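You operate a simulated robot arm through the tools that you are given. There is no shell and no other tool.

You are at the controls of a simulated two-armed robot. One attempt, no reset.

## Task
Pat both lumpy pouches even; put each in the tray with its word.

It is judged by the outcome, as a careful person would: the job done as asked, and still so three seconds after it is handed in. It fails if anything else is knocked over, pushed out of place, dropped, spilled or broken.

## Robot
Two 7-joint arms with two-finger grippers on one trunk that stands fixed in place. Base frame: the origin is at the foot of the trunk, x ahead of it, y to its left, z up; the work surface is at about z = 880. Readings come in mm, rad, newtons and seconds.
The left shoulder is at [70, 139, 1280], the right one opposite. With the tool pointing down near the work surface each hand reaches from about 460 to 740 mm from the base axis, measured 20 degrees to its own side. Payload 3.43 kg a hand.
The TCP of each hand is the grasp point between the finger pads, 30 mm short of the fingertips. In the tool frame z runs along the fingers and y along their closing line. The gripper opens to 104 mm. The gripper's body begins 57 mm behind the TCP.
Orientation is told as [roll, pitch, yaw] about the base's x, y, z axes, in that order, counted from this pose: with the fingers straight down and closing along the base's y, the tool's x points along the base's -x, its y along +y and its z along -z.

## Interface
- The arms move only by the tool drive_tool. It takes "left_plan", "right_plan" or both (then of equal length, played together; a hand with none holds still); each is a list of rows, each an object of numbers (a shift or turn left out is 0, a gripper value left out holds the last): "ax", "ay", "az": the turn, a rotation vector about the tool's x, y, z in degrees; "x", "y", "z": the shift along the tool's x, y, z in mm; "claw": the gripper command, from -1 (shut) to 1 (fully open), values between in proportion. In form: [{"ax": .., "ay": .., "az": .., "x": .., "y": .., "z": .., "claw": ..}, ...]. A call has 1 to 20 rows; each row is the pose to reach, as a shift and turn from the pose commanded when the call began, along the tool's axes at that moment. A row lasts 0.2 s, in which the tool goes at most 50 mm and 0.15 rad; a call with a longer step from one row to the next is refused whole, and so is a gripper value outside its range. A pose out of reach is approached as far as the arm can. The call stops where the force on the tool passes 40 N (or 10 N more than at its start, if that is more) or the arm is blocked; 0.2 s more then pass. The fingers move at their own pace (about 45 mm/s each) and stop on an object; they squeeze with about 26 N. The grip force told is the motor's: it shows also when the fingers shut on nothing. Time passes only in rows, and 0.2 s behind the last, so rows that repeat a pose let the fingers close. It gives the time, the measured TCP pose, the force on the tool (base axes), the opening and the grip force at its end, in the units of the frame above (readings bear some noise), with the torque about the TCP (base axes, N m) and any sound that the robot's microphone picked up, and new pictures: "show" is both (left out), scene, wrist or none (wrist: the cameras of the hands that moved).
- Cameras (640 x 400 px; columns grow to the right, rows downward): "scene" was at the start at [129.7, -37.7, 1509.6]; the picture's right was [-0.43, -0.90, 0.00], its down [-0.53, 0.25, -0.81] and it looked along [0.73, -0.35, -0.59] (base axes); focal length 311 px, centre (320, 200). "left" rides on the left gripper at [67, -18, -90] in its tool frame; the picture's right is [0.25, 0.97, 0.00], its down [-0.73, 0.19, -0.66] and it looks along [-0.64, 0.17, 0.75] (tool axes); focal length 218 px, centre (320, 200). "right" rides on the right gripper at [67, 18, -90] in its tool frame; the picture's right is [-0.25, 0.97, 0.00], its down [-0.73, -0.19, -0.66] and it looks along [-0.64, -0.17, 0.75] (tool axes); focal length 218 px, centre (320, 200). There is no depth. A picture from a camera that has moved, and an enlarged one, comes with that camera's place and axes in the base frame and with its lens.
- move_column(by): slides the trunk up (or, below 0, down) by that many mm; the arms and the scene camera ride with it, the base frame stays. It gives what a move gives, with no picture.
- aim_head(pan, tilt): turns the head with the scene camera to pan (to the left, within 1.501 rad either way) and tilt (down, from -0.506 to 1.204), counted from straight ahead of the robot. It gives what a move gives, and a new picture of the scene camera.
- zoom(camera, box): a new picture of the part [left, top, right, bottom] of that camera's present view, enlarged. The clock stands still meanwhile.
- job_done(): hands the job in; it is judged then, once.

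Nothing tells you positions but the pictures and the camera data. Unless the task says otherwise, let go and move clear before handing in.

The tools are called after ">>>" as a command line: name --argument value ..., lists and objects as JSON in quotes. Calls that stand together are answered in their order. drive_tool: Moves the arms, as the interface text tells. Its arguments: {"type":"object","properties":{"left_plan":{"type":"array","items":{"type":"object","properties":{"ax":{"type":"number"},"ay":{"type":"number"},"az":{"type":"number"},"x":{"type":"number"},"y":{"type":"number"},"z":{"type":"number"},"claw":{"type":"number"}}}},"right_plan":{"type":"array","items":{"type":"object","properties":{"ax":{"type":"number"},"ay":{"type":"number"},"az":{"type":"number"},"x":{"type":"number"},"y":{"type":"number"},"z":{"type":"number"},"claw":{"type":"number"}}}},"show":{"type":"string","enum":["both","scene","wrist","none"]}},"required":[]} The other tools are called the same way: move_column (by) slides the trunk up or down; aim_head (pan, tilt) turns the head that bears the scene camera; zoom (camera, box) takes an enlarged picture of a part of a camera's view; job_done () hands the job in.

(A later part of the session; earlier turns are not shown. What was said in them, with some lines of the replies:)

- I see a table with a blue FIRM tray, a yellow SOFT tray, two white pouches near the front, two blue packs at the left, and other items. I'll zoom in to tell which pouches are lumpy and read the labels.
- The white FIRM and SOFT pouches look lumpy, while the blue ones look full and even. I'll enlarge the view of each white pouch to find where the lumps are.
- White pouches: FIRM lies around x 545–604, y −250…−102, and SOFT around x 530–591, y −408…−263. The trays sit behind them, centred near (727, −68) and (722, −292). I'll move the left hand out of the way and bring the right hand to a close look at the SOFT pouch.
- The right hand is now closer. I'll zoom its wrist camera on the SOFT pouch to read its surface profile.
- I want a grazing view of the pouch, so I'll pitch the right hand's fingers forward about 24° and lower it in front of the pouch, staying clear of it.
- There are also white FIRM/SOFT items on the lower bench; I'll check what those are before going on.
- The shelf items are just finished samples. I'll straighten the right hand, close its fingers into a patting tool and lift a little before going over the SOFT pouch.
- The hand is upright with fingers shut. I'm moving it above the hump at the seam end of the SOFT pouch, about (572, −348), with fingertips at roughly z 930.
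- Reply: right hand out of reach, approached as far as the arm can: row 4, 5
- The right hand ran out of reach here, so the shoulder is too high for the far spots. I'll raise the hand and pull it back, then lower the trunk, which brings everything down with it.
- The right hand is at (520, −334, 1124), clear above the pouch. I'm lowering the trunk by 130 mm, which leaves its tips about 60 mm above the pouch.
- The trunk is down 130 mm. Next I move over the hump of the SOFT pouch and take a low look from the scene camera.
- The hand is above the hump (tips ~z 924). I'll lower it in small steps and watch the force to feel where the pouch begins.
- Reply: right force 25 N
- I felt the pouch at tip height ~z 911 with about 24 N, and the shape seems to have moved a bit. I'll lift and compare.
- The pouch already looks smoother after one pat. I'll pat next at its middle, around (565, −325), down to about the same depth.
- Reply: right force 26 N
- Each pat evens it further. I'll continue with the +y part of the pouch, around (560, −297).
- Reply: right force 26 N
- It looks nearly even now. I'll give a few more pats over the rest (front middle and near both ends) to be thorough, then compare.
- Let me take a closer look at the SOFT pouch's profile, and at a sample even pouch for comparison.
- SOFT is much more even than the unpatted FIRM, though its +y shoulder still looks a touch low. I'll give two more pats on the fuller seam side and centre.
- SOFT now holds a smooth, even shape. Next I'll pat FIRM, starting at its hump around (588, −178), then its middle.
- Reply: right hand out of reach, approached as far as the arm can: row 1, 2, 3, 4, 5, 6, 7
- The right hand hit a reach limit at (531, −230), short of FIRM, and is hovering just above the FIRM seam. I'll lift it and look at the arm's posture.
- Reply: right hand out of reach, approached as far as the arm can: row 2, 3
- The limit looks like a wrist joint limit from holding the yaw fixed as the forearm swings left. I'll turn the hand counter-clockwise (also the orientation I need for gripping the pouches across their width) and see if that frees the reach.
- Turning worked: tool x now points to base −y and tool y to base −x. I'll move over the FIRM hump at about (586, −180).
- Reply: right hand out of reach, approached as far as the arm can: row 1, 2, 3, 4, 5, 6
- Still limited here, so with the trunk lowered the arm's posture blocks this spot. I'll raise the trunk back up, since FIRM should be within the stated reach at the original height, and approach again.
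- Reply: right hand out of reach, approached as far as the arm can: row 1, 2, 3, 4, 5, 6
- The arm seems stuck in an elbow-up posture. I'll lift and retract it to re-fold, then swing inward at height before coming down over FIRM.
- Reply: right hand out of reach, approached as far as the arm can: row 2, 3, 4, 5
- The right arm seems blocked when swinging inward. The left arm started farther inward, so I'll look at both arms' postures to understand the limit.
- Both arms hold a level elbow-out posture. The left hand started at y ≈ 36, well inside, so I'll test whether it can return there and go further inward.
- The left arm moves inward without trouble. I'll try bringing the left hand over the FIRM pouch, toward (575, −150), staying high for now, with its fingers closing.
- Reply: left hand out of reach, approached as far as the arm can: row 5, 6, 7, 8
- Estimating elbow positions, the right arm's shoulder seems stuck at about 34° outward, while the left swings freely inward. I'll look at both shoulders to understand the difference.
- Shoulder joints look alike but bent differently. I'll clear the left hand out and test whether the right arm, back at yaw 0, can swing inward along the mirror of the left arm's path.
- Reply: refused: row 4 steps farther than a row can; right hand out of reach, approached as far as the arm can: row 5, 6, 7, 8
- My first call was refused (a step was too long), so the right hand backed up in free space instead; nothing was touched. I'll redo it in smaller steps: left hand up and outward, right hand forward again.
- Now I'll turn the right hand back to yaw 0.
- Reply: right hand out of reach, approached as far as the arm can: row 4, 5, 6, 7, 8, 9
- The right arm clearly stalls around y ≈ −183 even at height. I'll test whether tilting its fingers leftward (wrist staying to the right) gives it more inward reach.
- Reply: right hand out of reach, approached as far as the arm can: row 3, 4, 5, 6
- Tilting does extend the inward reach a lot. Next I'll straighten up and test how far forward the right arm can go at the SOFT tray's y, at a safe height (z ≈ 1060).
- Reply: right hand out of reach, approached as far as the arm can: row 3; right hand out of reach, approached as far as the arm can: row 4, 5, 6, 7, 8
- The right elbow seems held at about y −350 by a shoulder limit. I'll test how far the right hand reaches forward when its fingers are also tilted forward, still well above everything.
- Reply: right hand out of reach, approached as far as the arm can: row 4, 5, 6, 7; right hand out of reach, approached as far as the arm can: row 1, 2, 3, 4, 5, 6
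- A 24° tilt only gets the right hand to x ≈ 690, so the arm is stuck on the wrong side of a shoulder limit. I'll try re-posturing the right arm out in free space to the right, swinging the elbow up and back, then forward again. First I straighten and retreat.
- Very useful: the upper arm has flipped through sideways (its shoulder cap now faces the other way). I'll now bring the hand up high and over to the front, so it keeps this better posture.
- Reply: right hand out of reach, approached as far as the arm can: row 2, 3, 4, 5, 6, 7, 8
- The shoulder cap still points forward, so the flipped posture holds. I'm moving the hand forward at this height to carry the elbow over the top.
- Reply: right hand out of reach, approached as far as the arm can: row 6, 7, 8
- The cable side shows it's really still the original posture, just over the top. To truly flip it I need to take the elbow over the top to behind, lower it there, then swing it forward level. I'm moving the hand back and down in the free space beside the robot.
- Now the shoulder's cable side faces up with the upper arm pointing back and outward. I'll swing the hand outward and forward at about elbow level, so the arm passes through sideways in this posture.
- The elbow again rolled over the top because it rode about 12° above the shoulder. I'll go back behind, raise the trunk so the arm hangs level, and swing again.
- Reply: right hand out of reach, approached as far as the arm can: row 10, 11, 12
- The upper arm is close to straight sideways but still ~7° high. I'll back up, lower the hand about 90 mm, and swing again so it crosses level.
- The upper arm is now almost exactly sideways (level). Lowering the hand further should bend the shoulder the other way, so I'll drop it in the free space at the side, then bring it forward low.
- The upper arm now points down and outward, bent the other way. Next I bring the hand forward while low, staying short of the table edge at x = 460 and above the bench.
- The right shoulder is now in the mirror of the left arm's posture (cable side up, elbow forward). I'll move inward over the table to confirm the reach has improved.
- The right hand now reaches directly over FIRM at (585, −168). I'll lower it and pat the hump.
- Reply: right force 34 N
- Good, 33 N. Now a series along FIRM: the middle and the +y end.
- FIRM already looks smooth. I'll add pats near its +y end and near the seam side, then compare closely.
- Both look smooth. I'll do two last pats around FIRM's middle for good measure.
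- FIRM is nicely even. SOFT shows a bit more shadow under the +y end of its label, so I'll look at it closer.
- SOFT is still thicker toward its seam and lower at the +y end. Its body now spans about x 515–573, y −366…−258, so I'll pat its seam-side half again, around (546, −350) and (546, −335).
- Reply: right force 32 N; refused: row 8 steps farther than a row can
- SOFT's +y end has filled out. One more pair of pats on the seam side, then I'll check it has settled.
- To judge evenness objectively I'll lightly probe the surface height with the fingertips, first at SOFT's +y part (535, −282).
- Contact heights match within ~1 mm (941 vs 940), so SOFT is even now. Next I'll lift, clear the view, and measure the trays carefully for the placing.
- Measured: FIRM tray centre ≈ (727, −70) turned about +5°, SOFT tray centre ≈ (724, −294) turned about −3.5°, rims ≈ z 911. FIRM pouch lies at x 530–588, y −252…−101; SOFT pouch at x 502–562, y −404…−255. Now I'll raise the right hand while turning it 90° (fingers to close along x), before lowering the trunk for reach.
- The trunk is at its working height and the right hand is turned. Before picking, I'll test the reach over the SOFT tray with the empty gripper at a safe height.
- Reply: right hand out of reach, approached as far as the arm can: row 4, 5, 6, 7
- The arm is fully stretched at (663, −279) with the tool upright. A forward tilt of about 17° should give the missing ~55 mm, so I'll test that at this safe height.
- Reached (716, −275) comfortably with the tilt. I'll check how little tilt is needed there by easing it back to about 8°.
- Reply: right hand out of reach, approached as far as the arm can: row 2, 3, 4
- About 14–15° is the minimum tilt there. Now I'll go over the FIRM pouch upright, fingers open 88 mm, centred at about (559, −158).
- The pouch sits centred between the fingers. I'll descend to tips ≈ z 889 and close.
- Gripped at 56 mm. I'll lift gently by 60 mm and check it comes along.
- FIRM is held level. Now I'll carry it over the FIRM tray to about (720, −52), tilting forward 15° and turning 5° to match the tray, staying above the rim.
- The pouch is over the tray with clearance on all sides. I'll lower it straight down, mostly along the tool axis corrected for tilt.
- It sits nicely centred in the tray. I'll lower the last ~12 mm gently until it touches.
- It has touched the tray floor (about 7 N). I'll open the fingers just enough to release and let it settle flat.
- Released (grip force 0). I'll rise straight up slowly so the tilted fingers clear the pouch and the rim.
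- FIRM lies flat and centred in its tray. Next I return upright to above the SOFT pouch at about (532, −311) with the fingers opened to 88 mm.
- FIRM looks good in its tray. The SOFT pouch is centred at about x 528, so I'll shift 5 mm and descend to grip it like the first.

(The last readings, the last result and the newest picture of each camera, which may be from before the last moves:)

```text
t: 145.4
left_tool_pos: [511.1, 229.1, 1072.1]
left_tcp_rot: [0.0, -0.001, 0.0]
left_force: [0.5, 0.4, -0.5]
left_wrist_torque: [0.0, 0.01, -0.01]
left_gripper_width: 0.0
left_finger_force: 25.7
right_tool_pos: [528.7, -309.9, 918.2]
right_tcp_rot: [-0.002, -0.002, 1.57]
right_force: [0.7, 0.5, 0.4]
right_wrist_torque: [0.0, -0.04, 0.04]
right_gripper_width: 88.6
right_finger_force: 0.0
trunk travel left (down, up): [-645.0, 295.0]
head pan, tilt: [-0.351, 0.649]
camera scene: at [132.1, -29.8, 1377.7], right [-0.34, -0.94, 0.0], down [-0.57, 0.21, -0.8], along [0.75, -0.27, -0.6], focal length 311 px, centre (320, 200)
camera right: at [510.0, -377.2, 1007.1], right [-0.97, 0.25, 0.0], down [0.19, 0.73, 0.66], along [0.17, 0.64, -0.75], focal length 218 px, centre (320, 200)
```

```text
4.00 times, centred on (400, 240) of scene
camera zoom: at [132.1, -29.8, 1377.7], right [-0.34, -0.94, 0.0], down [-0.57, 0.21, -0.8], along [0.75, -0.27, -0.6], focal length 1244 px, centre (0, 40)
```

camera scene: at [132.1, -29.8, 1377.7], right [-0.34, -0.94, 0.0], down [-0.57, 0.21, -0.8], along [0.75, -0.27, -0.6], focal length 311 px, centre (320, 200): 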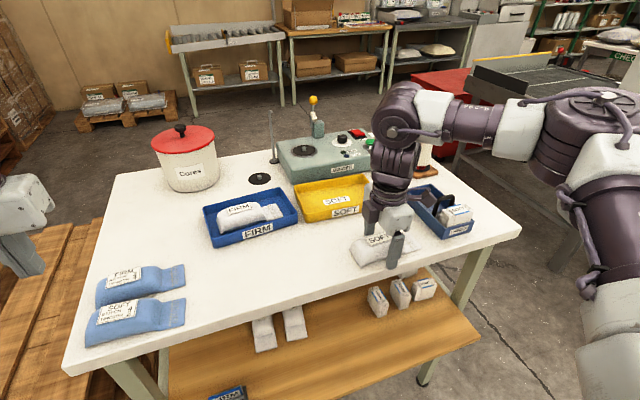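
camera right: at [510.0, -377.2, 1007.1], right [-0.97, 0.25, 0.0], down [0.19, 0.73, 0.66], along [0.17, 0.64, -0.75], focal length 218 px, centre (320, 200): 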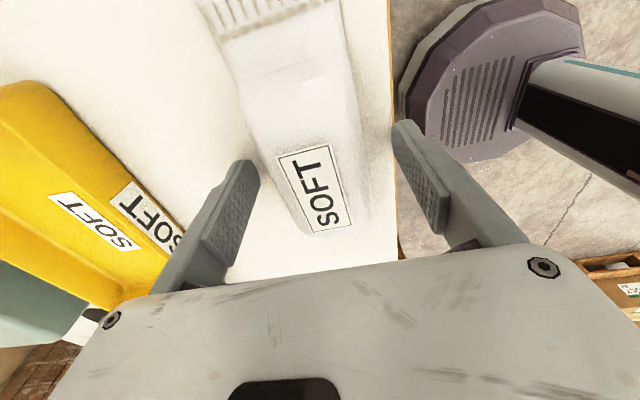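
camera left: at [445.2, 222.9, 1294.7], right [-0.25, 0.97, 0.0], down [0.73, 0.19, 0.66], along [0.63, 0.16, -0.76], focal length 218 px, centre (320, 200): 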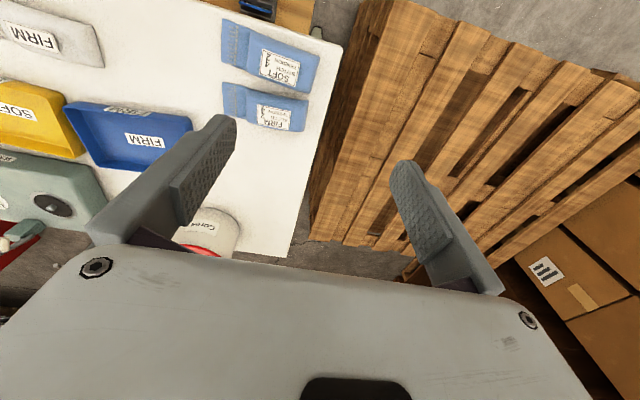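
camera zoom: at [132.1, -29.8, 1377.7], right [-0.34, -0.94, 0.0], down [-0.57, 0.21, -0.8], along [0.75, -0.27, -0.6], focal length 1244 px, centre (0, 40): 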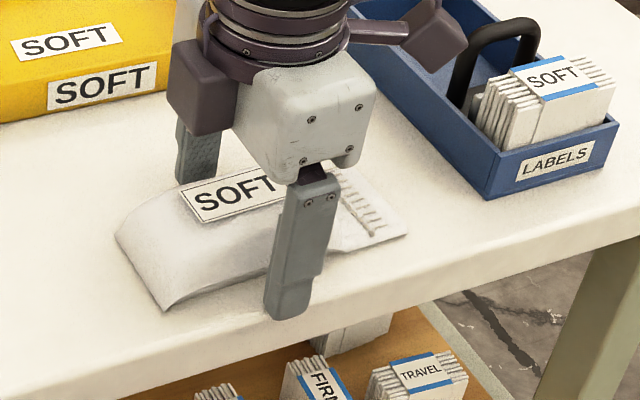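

The fingers straddle the pouch's body cleanly. Closing and lifting.

>>> drive_tool --right_plan '[{"claw": -1}, {"claw": -1}, {"claw": -1}, {"claw": -1}, {"z": -12}, {"z": -28}, {"z": -45}, {"z": -64}, {"z": -64}]' --show "both"

>>> zoom --camera "scene" --box '[300, 170, 460, 270]'

```text
t: 147.4
left_tool_pos: [511.5, 228.5, 1072.4]
left_tcp_rot: [0.0, -0.001, 0.0]
left_force: [0.2, 0.1, 0.1]
left_wrist_torque: [0.0, -0.02, -0.02]
left_gripper_width: 0.0
left_finger_force: 25.9
right_tool_pos: [527.8, -310.4, 982.2]
right_tcp_rot: [-0.002, 0.0, 1.571]
right_force: [-0.6, 0.3, -0.7]
right_wrist_torque: [0.0, 0.03, -0.02]
right_gripper_width: 56.3
right_finger_force: 26.2
trunk travel left (down, up): [-645.0, 295.0]
head pan, tilt: [-0.351, 0.649]
camera scene: at [132.6, -30.1, 1377.7], right [-0.34, -0.94, 0.0], down [-0.57, 0.21, -0.8], along [0.75, -0.27, -0.61], focal length 311 px, centre (320, 200)
camera right: at [510.4, -377.8, 1070.8], right [-0.97, 0.25, 0.0], down [0.19, 0.73, 0.66], along [0.17, 0.64, -0.75], focal length 218 px, centre (320, 200)
```

scene: 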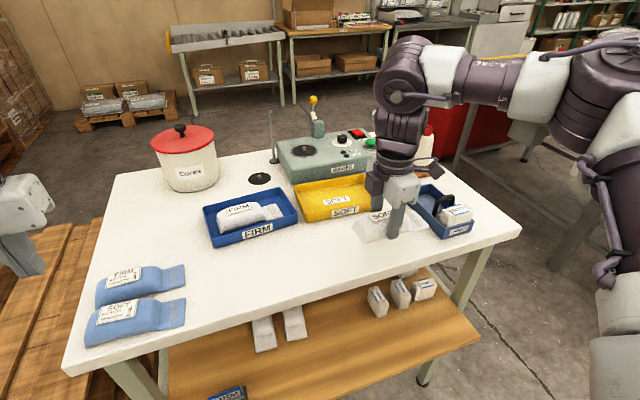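
right: 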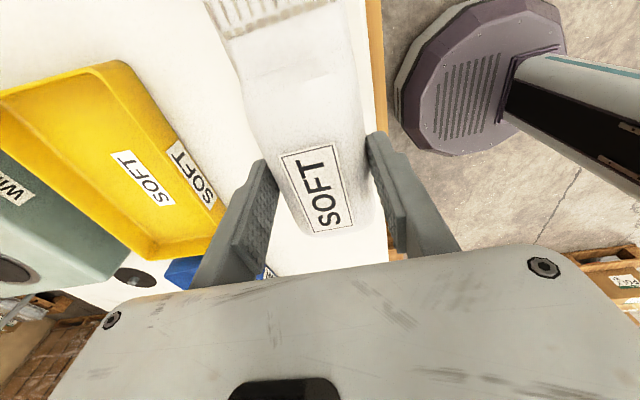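

```text
4.00 times, centred on (380, 220) of scene
camera zoom: at [132.6, -30.1, 1377.7], right [-0.34, -0.94, 0.0], down [-0.57, 0.21, -0.8], along [0.75, -0.27, -0.61], focal length 1244 px, centre (80, 120)
```

zoom: 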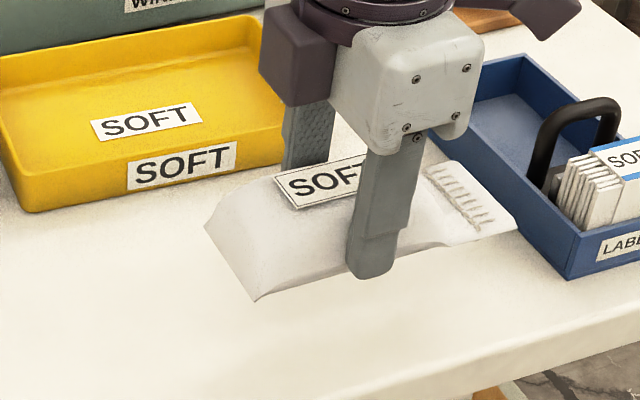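

SOFT is held level. I'll carry it over the SOFT tray to about (717, −276), tilting 15° forward and turning −4.5° to match the tray.

>>> drive_tool --right_plan '[{"x": -6, "y": -32, "z": -4, "ax": 3, "az": 1}, {"x": -12, "y": -64, "z": -6, "ax": 6, "az": 2}, {"x": -18, "y": -96, "z": -6, "ax": 9, "az": 3}, {"x": -24, "y": -128, "z": -6, "ax": 12, "az": 4}, {"x": -30, "y": -160, "z": -6, "ax": 15, "az": 4.5}, {"x": -34.5, "y": -189, "z": -6, "ax": 15.5, "az": 4.5}, {"x": -34.5, "y": -189, "z": -6, "ax": 15.5, "az": 4.5}]' --show "both"

>>> zoom --camera "scene" --box '[270, 140, 430, 240]'

```text
t: 149.0
left_tool_pos: [510.8, 229.0, 1072.6]
left_tcp_rot: [0.0, 0.001, -0.001]
left_force: [-0.2, 0.7, 0.2]
left_wrist_torque: [0.03, 0.0, -0.02]
left_gripper_width: 0.0
left_finger_force: 25.8
right_tool_pos: [715.8, -275.8, 990.2]
right_tcp_rot: [-0.274, -0.013, 1.495]
right_force: [0.7, 0.5, -0.2]
right_wrist_torque: [0.06, 0.03, 0.0]
right_gripper_width: 55.8
right_finger_force: 26.0
trunk travel left (down, up): [-645.0, 295.0]
head pan, tilt: [-0.351, 0.649]
camera scene: at [131.4, -30.8, 1377.8], right [-0.34, -0.94, 0.0], down [-0.57, 0.21, -0.8], along [0.75, -0.27, -0.6], focal length 311 px, centre (320, 200)
camera right: at [670.2, -340.7, 1069.2], right [-0.91, 0.33, -0.26], down [0.06, 0.72, 0.69], along [0.41, 0.62, -0.67], focal length 218 px, centre (320, 200)
```

scene: 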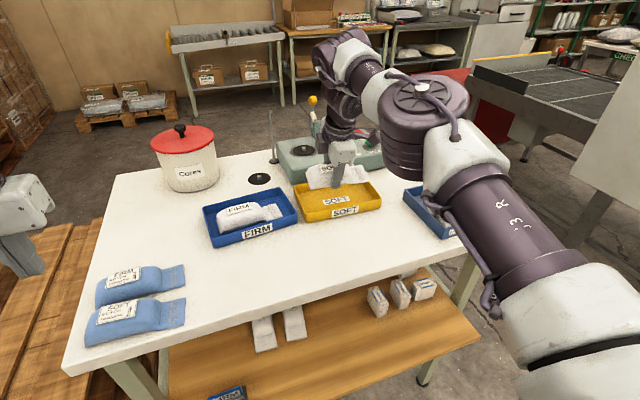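
right: 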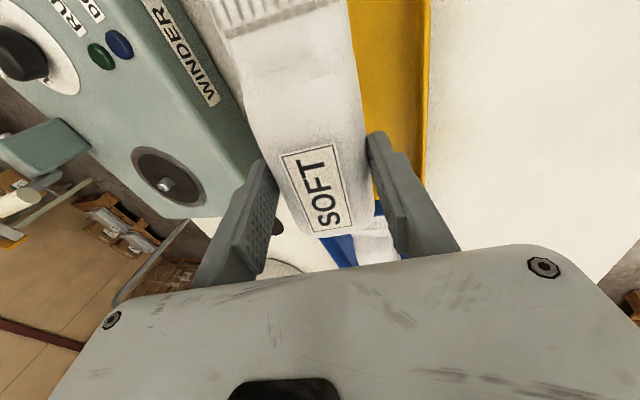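

```text
4.00 times, centred on (350, 190) of scene
camera zoom: at [131.4, -30.8, 1377.8], right [-0.34, -0.94, 0.0], down [-0.57, 0.21, -0.8], along [0.75, -0.27, -0.6], focal length 1244 px, centre (200, 240)
```

zoom: 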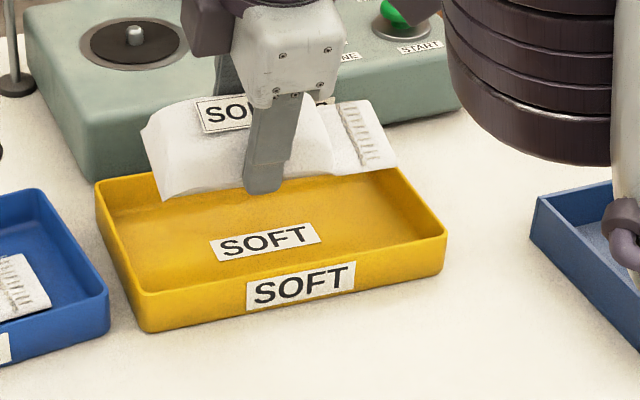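

Over the SOFT tray with good margins. Lowering straight down.

>>> drive_tool --right_plan '[{"y": 4, "z": 14.4}, {"y": 7.6, "z": 27}, {"y": 10.8, "z": 38.5}, {"y": 13, "z": 46.2}, {"y": 13, "z": 46.2}]' --show "wrist"

>>> zoom --camera "scene" --box '[280, 150, 400, 230]'

```text
t: 150.2
left_tool_pos: [511.1, 230.0, 1071.5]
left_tcp_rot: [0.001, 0.0, -0.001]
left_force: [0.1, -0.3, -0.5]
left_wrist_torque: [0.0, 0.02, 0.01]
left_gripper_width: 0.0
left_finger_force: 25.9
right_tool_pos: [716.5, -274.7, 940.1]
right_tcp_rot: [-0.271, -0.012, 1.494]
right_force: [-0.5, 0.2, -0.1]
right_wrist_torque: [0.02, 0.0, -0.01]
right_gripper_width: 56.0
right_finger_force: 26.0
trunk travel left (down, up): [-645.0, 295.0]
head pan, tilt: [-0.351, 0.649]
camera right: at [670.1, -339.7, 1020.8], right [-0.91, 0.33, -0.26], down [0.06, 0.72, 0.69], along [0.41, 0.61, -0.67], focal length 218 px, centre (320, 200)
```

right: 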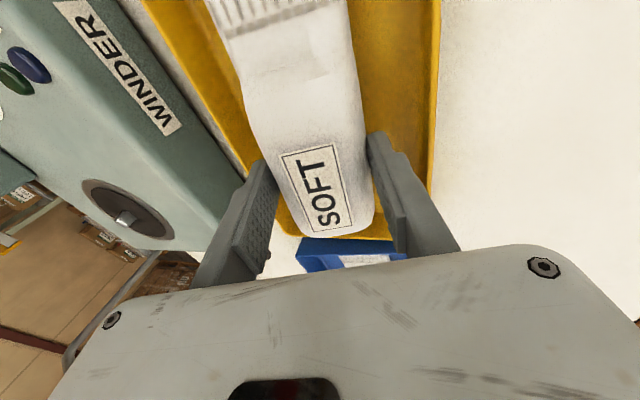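

```text
5.00 times, centred on (340, 190) of scene
camera zoom: at [132.0, -29.7, 1377.8], right [-0.34, -0.94, 0.0], down [-0.57, 0.21, -0.8], along [0.75, -0.27, -0.6], focal length 1555 px, centre (220, 250)
```

zoom: 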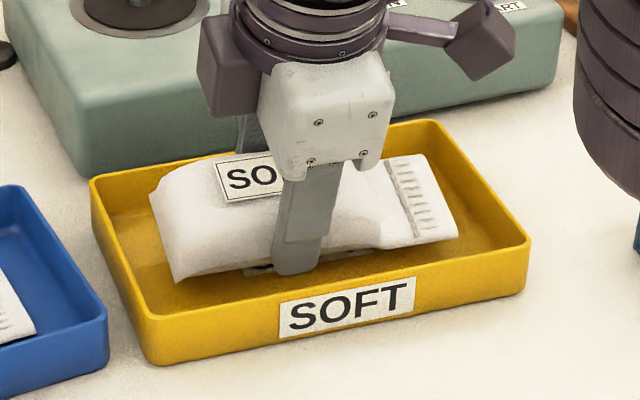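

>>> drive_tool --right_plan '[{"y": 0.8, "z": 3}, {"y": 1.6, "z": 6}, {"y": 2.3, "z": 8.5}, {"y": 3, "z": 11}, {"y": 3, "z": 11}]' --show "none"

```text
t: 151.4
left_tool_pos: [511.0, 229.8, 1073.0]
left_tcp_rot: [-0.001, 0.001, -0.001]
left_force: [-0.9, 0.4, 0.1]
left_wrist_torque: [-0.01, -0.03, -0.01]
left_gripper_width: 0.1
left_finger_force: 25.6
right_tool_pos: [715.1, -275.1, 930.2]
right_tcp_rot: [-0.272, -0.012, 1.494]
right_force: [-0.4, 0.1, -0.7]
right_wrist_torque: [-0.01, 0.02, -0.01]
right_gripper_width: 55.9
right_finger_force: 26.1
trunk travel left (down, up): [-645.0, 295.0]
head pan, tilt: [-0.351, 0.649]
```

>>> drive_tool --right_plan '[{"y": 0.5, "z": 2}, {"y": 1, "z": 3.5}, {"y": 1, "z": 3.5}]' --show "none"

```text
t: 152.2
left_tool_pos: [510.8, 230.9, 1072.3]
left_tcp_rot: [0.001, 0.0, 0.0]
left_force: [0.3, -0.2, 0.0]
left_wrist_torque: [0.01, 0.0, 0.02]
left_gripper_width: 0.0
left_finger_force: 26.2
right_tool_pos: [715.8, -274.5, 927.5]
right_tcp_rot: [-0.274, -0.012, 1.494]
right_force: [4.4, -1.6, 10.4]
right_wrist_torque: [-0.68, 0.04, 0.26]
right_gripper_width: 56.0
right_finger_force: 26.4
trunk travel left (down, up): [-645.0, 295.0]
head pan, tilt: [-0.351, 0.649]
```

It has touched the tray floor (10 N). Easing up 1 mm and opening the fingers gradually to release.

>>> drive_tool --right_plan '[{"y": -0.3, "z": -1}, {"y": -0.3, "z": -1, "claw": 0.12}, {"y": -0.3, "z": -1, "claw": 0.2}, {"y": -0.3, "z": -1, "claw": 0.28}, {"y": -0.3, "z": -1, "claw": 0.33}, {"y": -0.3, "z": -1, "claw": 0.33}]' --show "wrist"

>>> zoom --camera "scene" --box '[280, 150, 400, 230]'

```text
t: 153.6
left_tool_pos: [512.0, 230.8, 1072.6]
left_tcp_rot: [0.001, 0.001, -0.002]
left_force: [-0.1, 0.4, 0.8]
left_wrist_torque: [0.02, -0.01, -0.01]
left_gripper_width: 0.0
left_finger_force: 26.1
right_tool_pos: [715.8, -274.9, 927.4]
right_tcp_rot: [-0.271, -0.013, 1.494]
right_force: [1.3, 0.1, 3.0]
right_wrist_torque: [-0.02, 0.08, -0.01]
right_gripper_width: 67.4
right_finger_force: 0.0
trunk travel left (down, up): [-645.0, 295.0]
head pan, tilt: [-0.351, 0.649]
camera right: at [670.4, -339.3, 1007.4], right [-0.91, 0.33, -0.26], down [0.06, 0.72, 0.69], along [0.41, 0.61, -0.67], focal length 218 px, centre (320, 200)
```

right: 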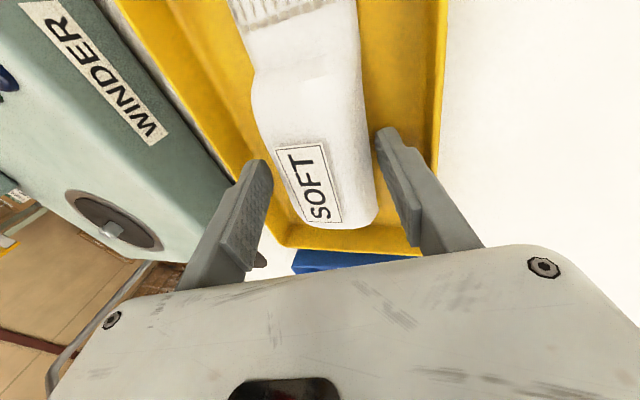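

```text
5.00 times, centred on (340, 190) of scene
camera zoom: at [132.0, -29.5, 1377.8], right [-0.34, -0.94, 0.0], down [-0.57, 0.21, -0.8], along [0.75, -0.27, -0.6], focal length 1555 px, centre (220, 250)
```

zoom: 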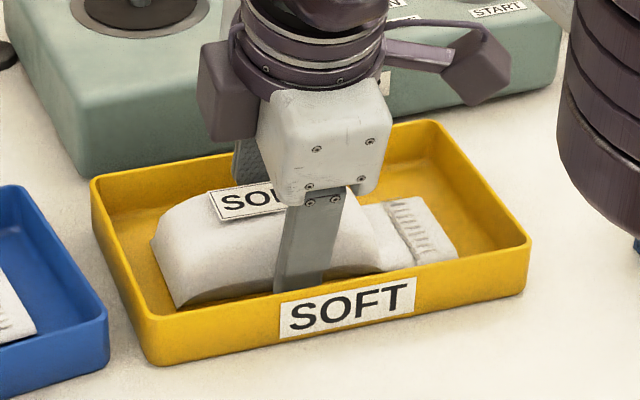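

Released. Rising straight up, then pulling back clear.

>>> drive_tool --right_plan '[{"y": -1.3, "z": -4.8}, {"y": -4, "z": -14.5}, {"y": -8, "z": -29}, {"y": -13.3, "z": -48}, {"y": -20, "z": -72}, {"y": -25, "z": -92}, {"y": -25, "z": -92}]' --show "both"

```text
t: 155.2
left_tool_pos: [511.3, 229.9, 1072.4]
left_tcp_rot: [0.0, 0.001, 0.002]
left_force: [0.2, 0.5, 0.7]
left_wrist_torque: [0.02, -0.02, 0.0]
left_gripper_width: 0.0
left_finger_force: 26.1
right_tool_pos: [716.9, -275.5, 1023.0]
right_tcp_rot: [-0.27, -0.016, 1.493]
right_force: [0.0, -0.6, -0.3]
right_wrist_torque: [0.0, 0.01, -0.01]
right_gripper_width: 69.3
right_finger_force: 0.0
trunk travel left (down, up): [-645.0, 295.0]
head pan, tilt: [-0.351, 0.649]
camera scene: at [132.7, -29.7, 1377.7], right [-0.34, -0.94, 0.0], down [-0.57, 0.21, -0.8], along [0.75, -0.27, -0.61], focal length 311 px, centre (320, 200)
camera right: at [670.6, -340.1, 1101.9], right [-0.91, 0.33, -0.26], down [0.06, 0.72, 0.69], along [0.41, 0.61, -0.67], focal length 218 px, centre (320, 200)
```

scene: 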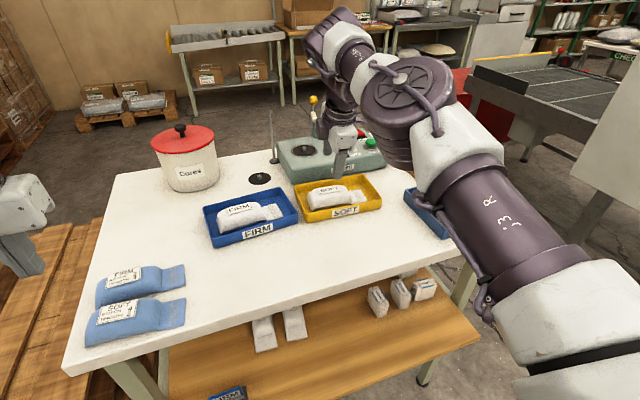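
right: 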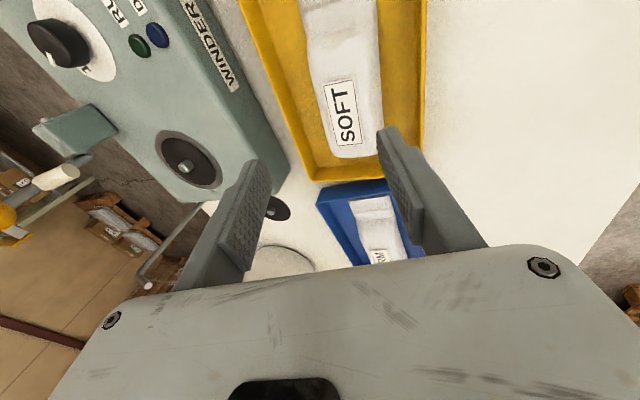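

Both pouches are in their trays. I'll pull the right hand back to a clear spot and then inspect the results.

>>> drive_tool --right_plan '[{"x": 14, "y": 32, "z": -16, "ax": -3, "az": -1}, {"x": 29, "y": 65, "z": -30, "ax": -6, "az": -2}, {"x": 43, "y": 98, "z": -44, "ax": -9, "az": -3}, {"x": 58, "y": 131, "z": -57, "ax": -12, "az": -4}, {"x": 72, "y": 164, "z": -70, "ax": -15.5, "az": -4.5}, {"x": 87, "y": 196, "z": -82, "ax": -15.5, "az": -4.5}, {"x": 87, "y": 196, "z": -82, "ax": -15.5, "az": -4.5}]' --show "scene"

>>> zoom --camera "scene" --box '[195, 160, 305, 255]'

>>> zoom --camera "scene" --box '[285, 160, 395, 230]'

>>> zoom --camera "scene" --box '[70, 120, 470, 360]'

```text
t: 156.8
left_tool_pos: [512.3, 229.1, 1071.7]
left_tcp_rot: [0.0, 0.001, -0.001]
left_force: [0.2, 0.1, -0.4]
left_wrist_torque: [0.03, 0.01, -0.01]
left_gripper_width: 0.2
left_finger_force: 26.2
right_tool_pos: [499.2, -346.5, 1046.7]
right_tcp_rot: [-0.001, -0.001, 1.572]
right_force: [0.6, 0.0, -0.2]
right_wrist_torque: [0.0, 0.01, 0.0]
right_gripper_width: 69.5
right_finger_force: 0.0
trunk travel left (down, up): [-645.0, 295.0]
head pan, tilt: [-0.351, 0.649]
camera scene: at [133.2, -29.2, 1377.6], right [-0.34, -0.94, 0.0], down [-0.57, 0.21, -0.8], along [0.75, -0.27, -0.61], focal length 311 px, centre (320, 200)
```

scene: 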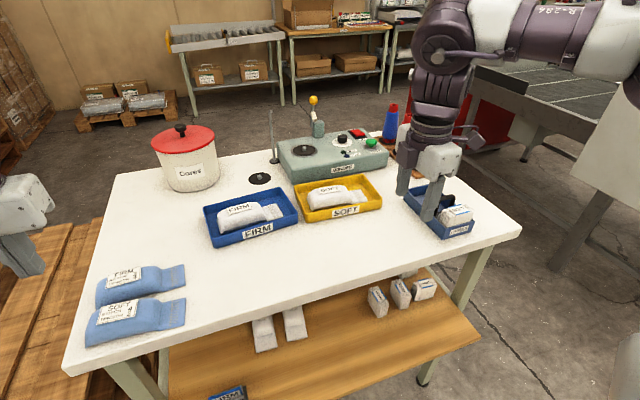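

```text
4.21 times, centred on (250, 208) of scene
camera zoom: at [133.2, -29.2, 1377.6], right [-0.34, -0.94, 0.0], down [-0.57, 0.21, -0.8], along [0.75, -0.27, -0.61], focal length 1310 px, centre (615, 168)
```

zoom: 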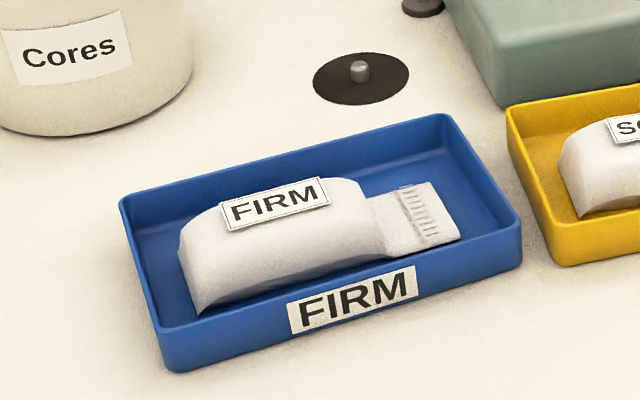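

```text
5.71 times, centred on (340, 195) of scene
camera zoom: at [133.2, -29.2, 1377.6], right [-0.34, -0.94, 0.0], down [-0.57, 0.21, -0.8], along [0.75, -0.27, -0.61], focal length 1778 px, centre (206, 229)
```

zoom: 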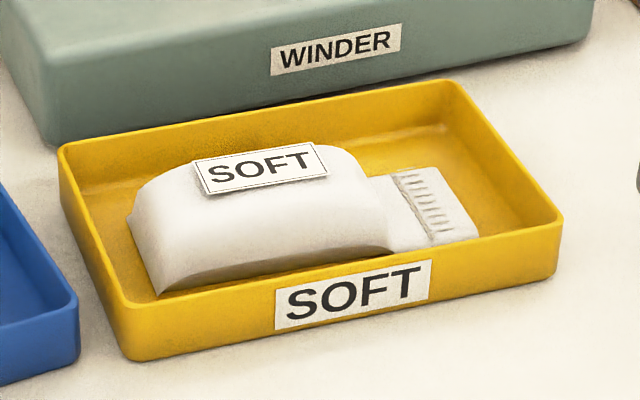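

```text
1.60 times, centred on (270, 240) of scene
camera zoom: at [133.2, -29.2, 1377.6], right [-0.34, -0.94, 0.0], down [-0.57, 0.21, -0.8], along [0.75, -0.27, -0.61], focal length 498 px, centre (400, 136)
```

zoom: 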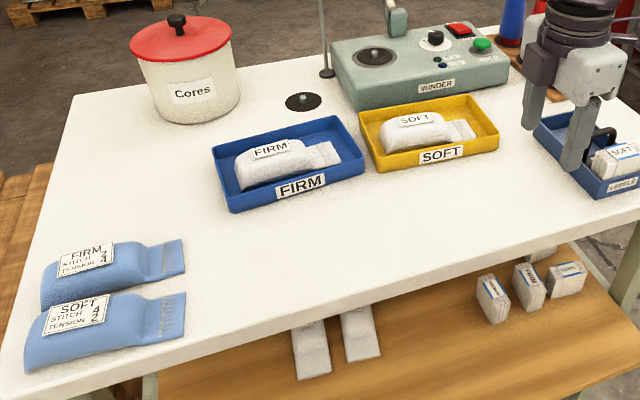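

Both pouches sit flat in the right trays and nothing else has moved. I'll zoom closer to double-check they are still even after being gripped.

>>> zoom --camera "scene" --box '[300, 178, 372, 214]'

>>> zoom --camera "scene" --box '[212, 195, 290, 238]'

>>> zoom --camera "left" --box '[0, 0, 640, 400]'

```text
8.89 times, centred on (336, 196) of scene
camera zoom: at [133.2, -29.2, 1377.6], right [-0.34, -0.94, 0.0], down [-0.57, 0.21, -0.8], along [0.75, -0.27, -0.61], focal length 2765 px, centre (178, 236)
```

zoom: 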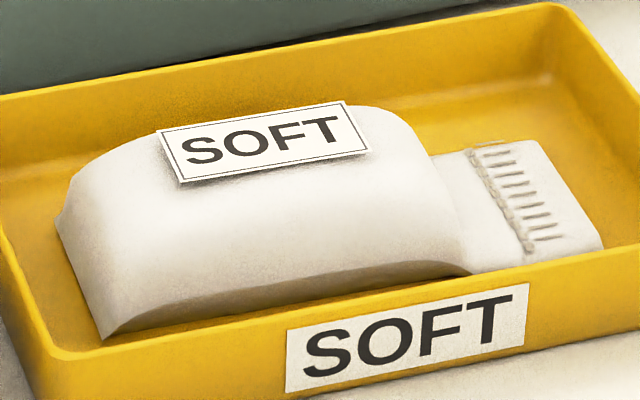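

```text
8.21 times, centred on (251, 216) of scene
camera zoom: at [133.2, -29.2, 1377.6], right [-0.34, -0.94, 0.0], down [-0.57, 0.21, -0.8], along [0.75, -0.27, -0.61], focal length 2552 px, centre (886, 65)
```

zoom: 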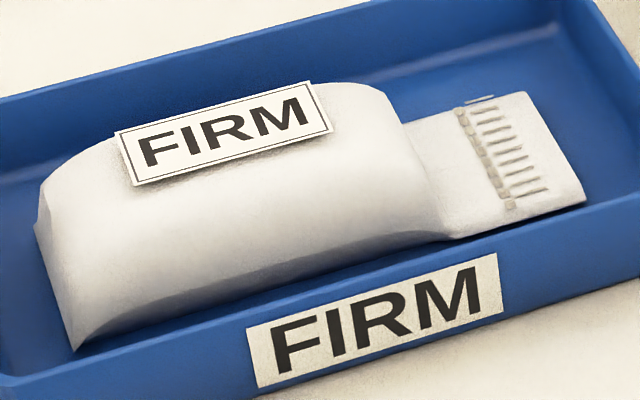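

```text
1.00 times, centred on (320, 200) of left (not enlarged: the box is as wide or as high as the picture)
camera zoom: at [445.0, 212.7, 1161.1], right [-0.25, 0.97, 0.0], down [0.73, 0.19, 0.66], along [0.63, 0.17, -0.75], focal length 218 px, centre (320, 200)
```

zoom: 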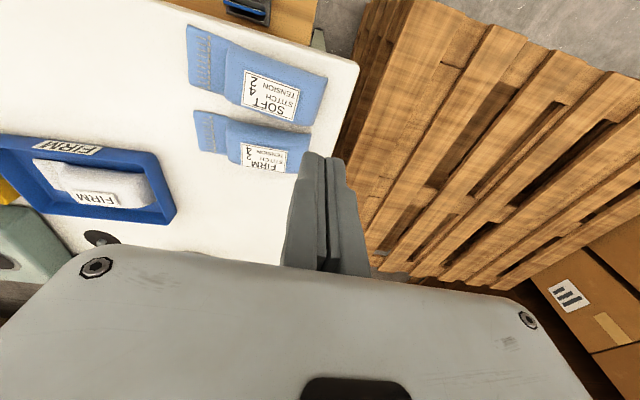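

Both white pouches are patted even and lie flat in their matching trays: FIRM in the blue tray and SOFT in the yellow one. Both hands are clear and nothing else was disturbed, so I'm handing the job in.

>>> job_done

```text
The job is handed in.
```

I patted both lumpy white pouches even. The FIRM pouch is now in the blue FIRM tray and the SOFT pouch is in the yellow SOFT tray. Both lie flat and looked even in close views after I let go.

- **Evenness:** I touched SOFT lightly at two points, and its height was the same to within about 1 mm. I judged FIRM by eye only.
- **Placing:** The trays were at the edge of the right arm's reach. I set each pouch down tilted about 15°, so its far edge settled the last centimetre or two on release.
- **Everything else:** I saw nothing else on the table or bench moved, knocked over or dropped. Both hands were clear of the work when I handed in.
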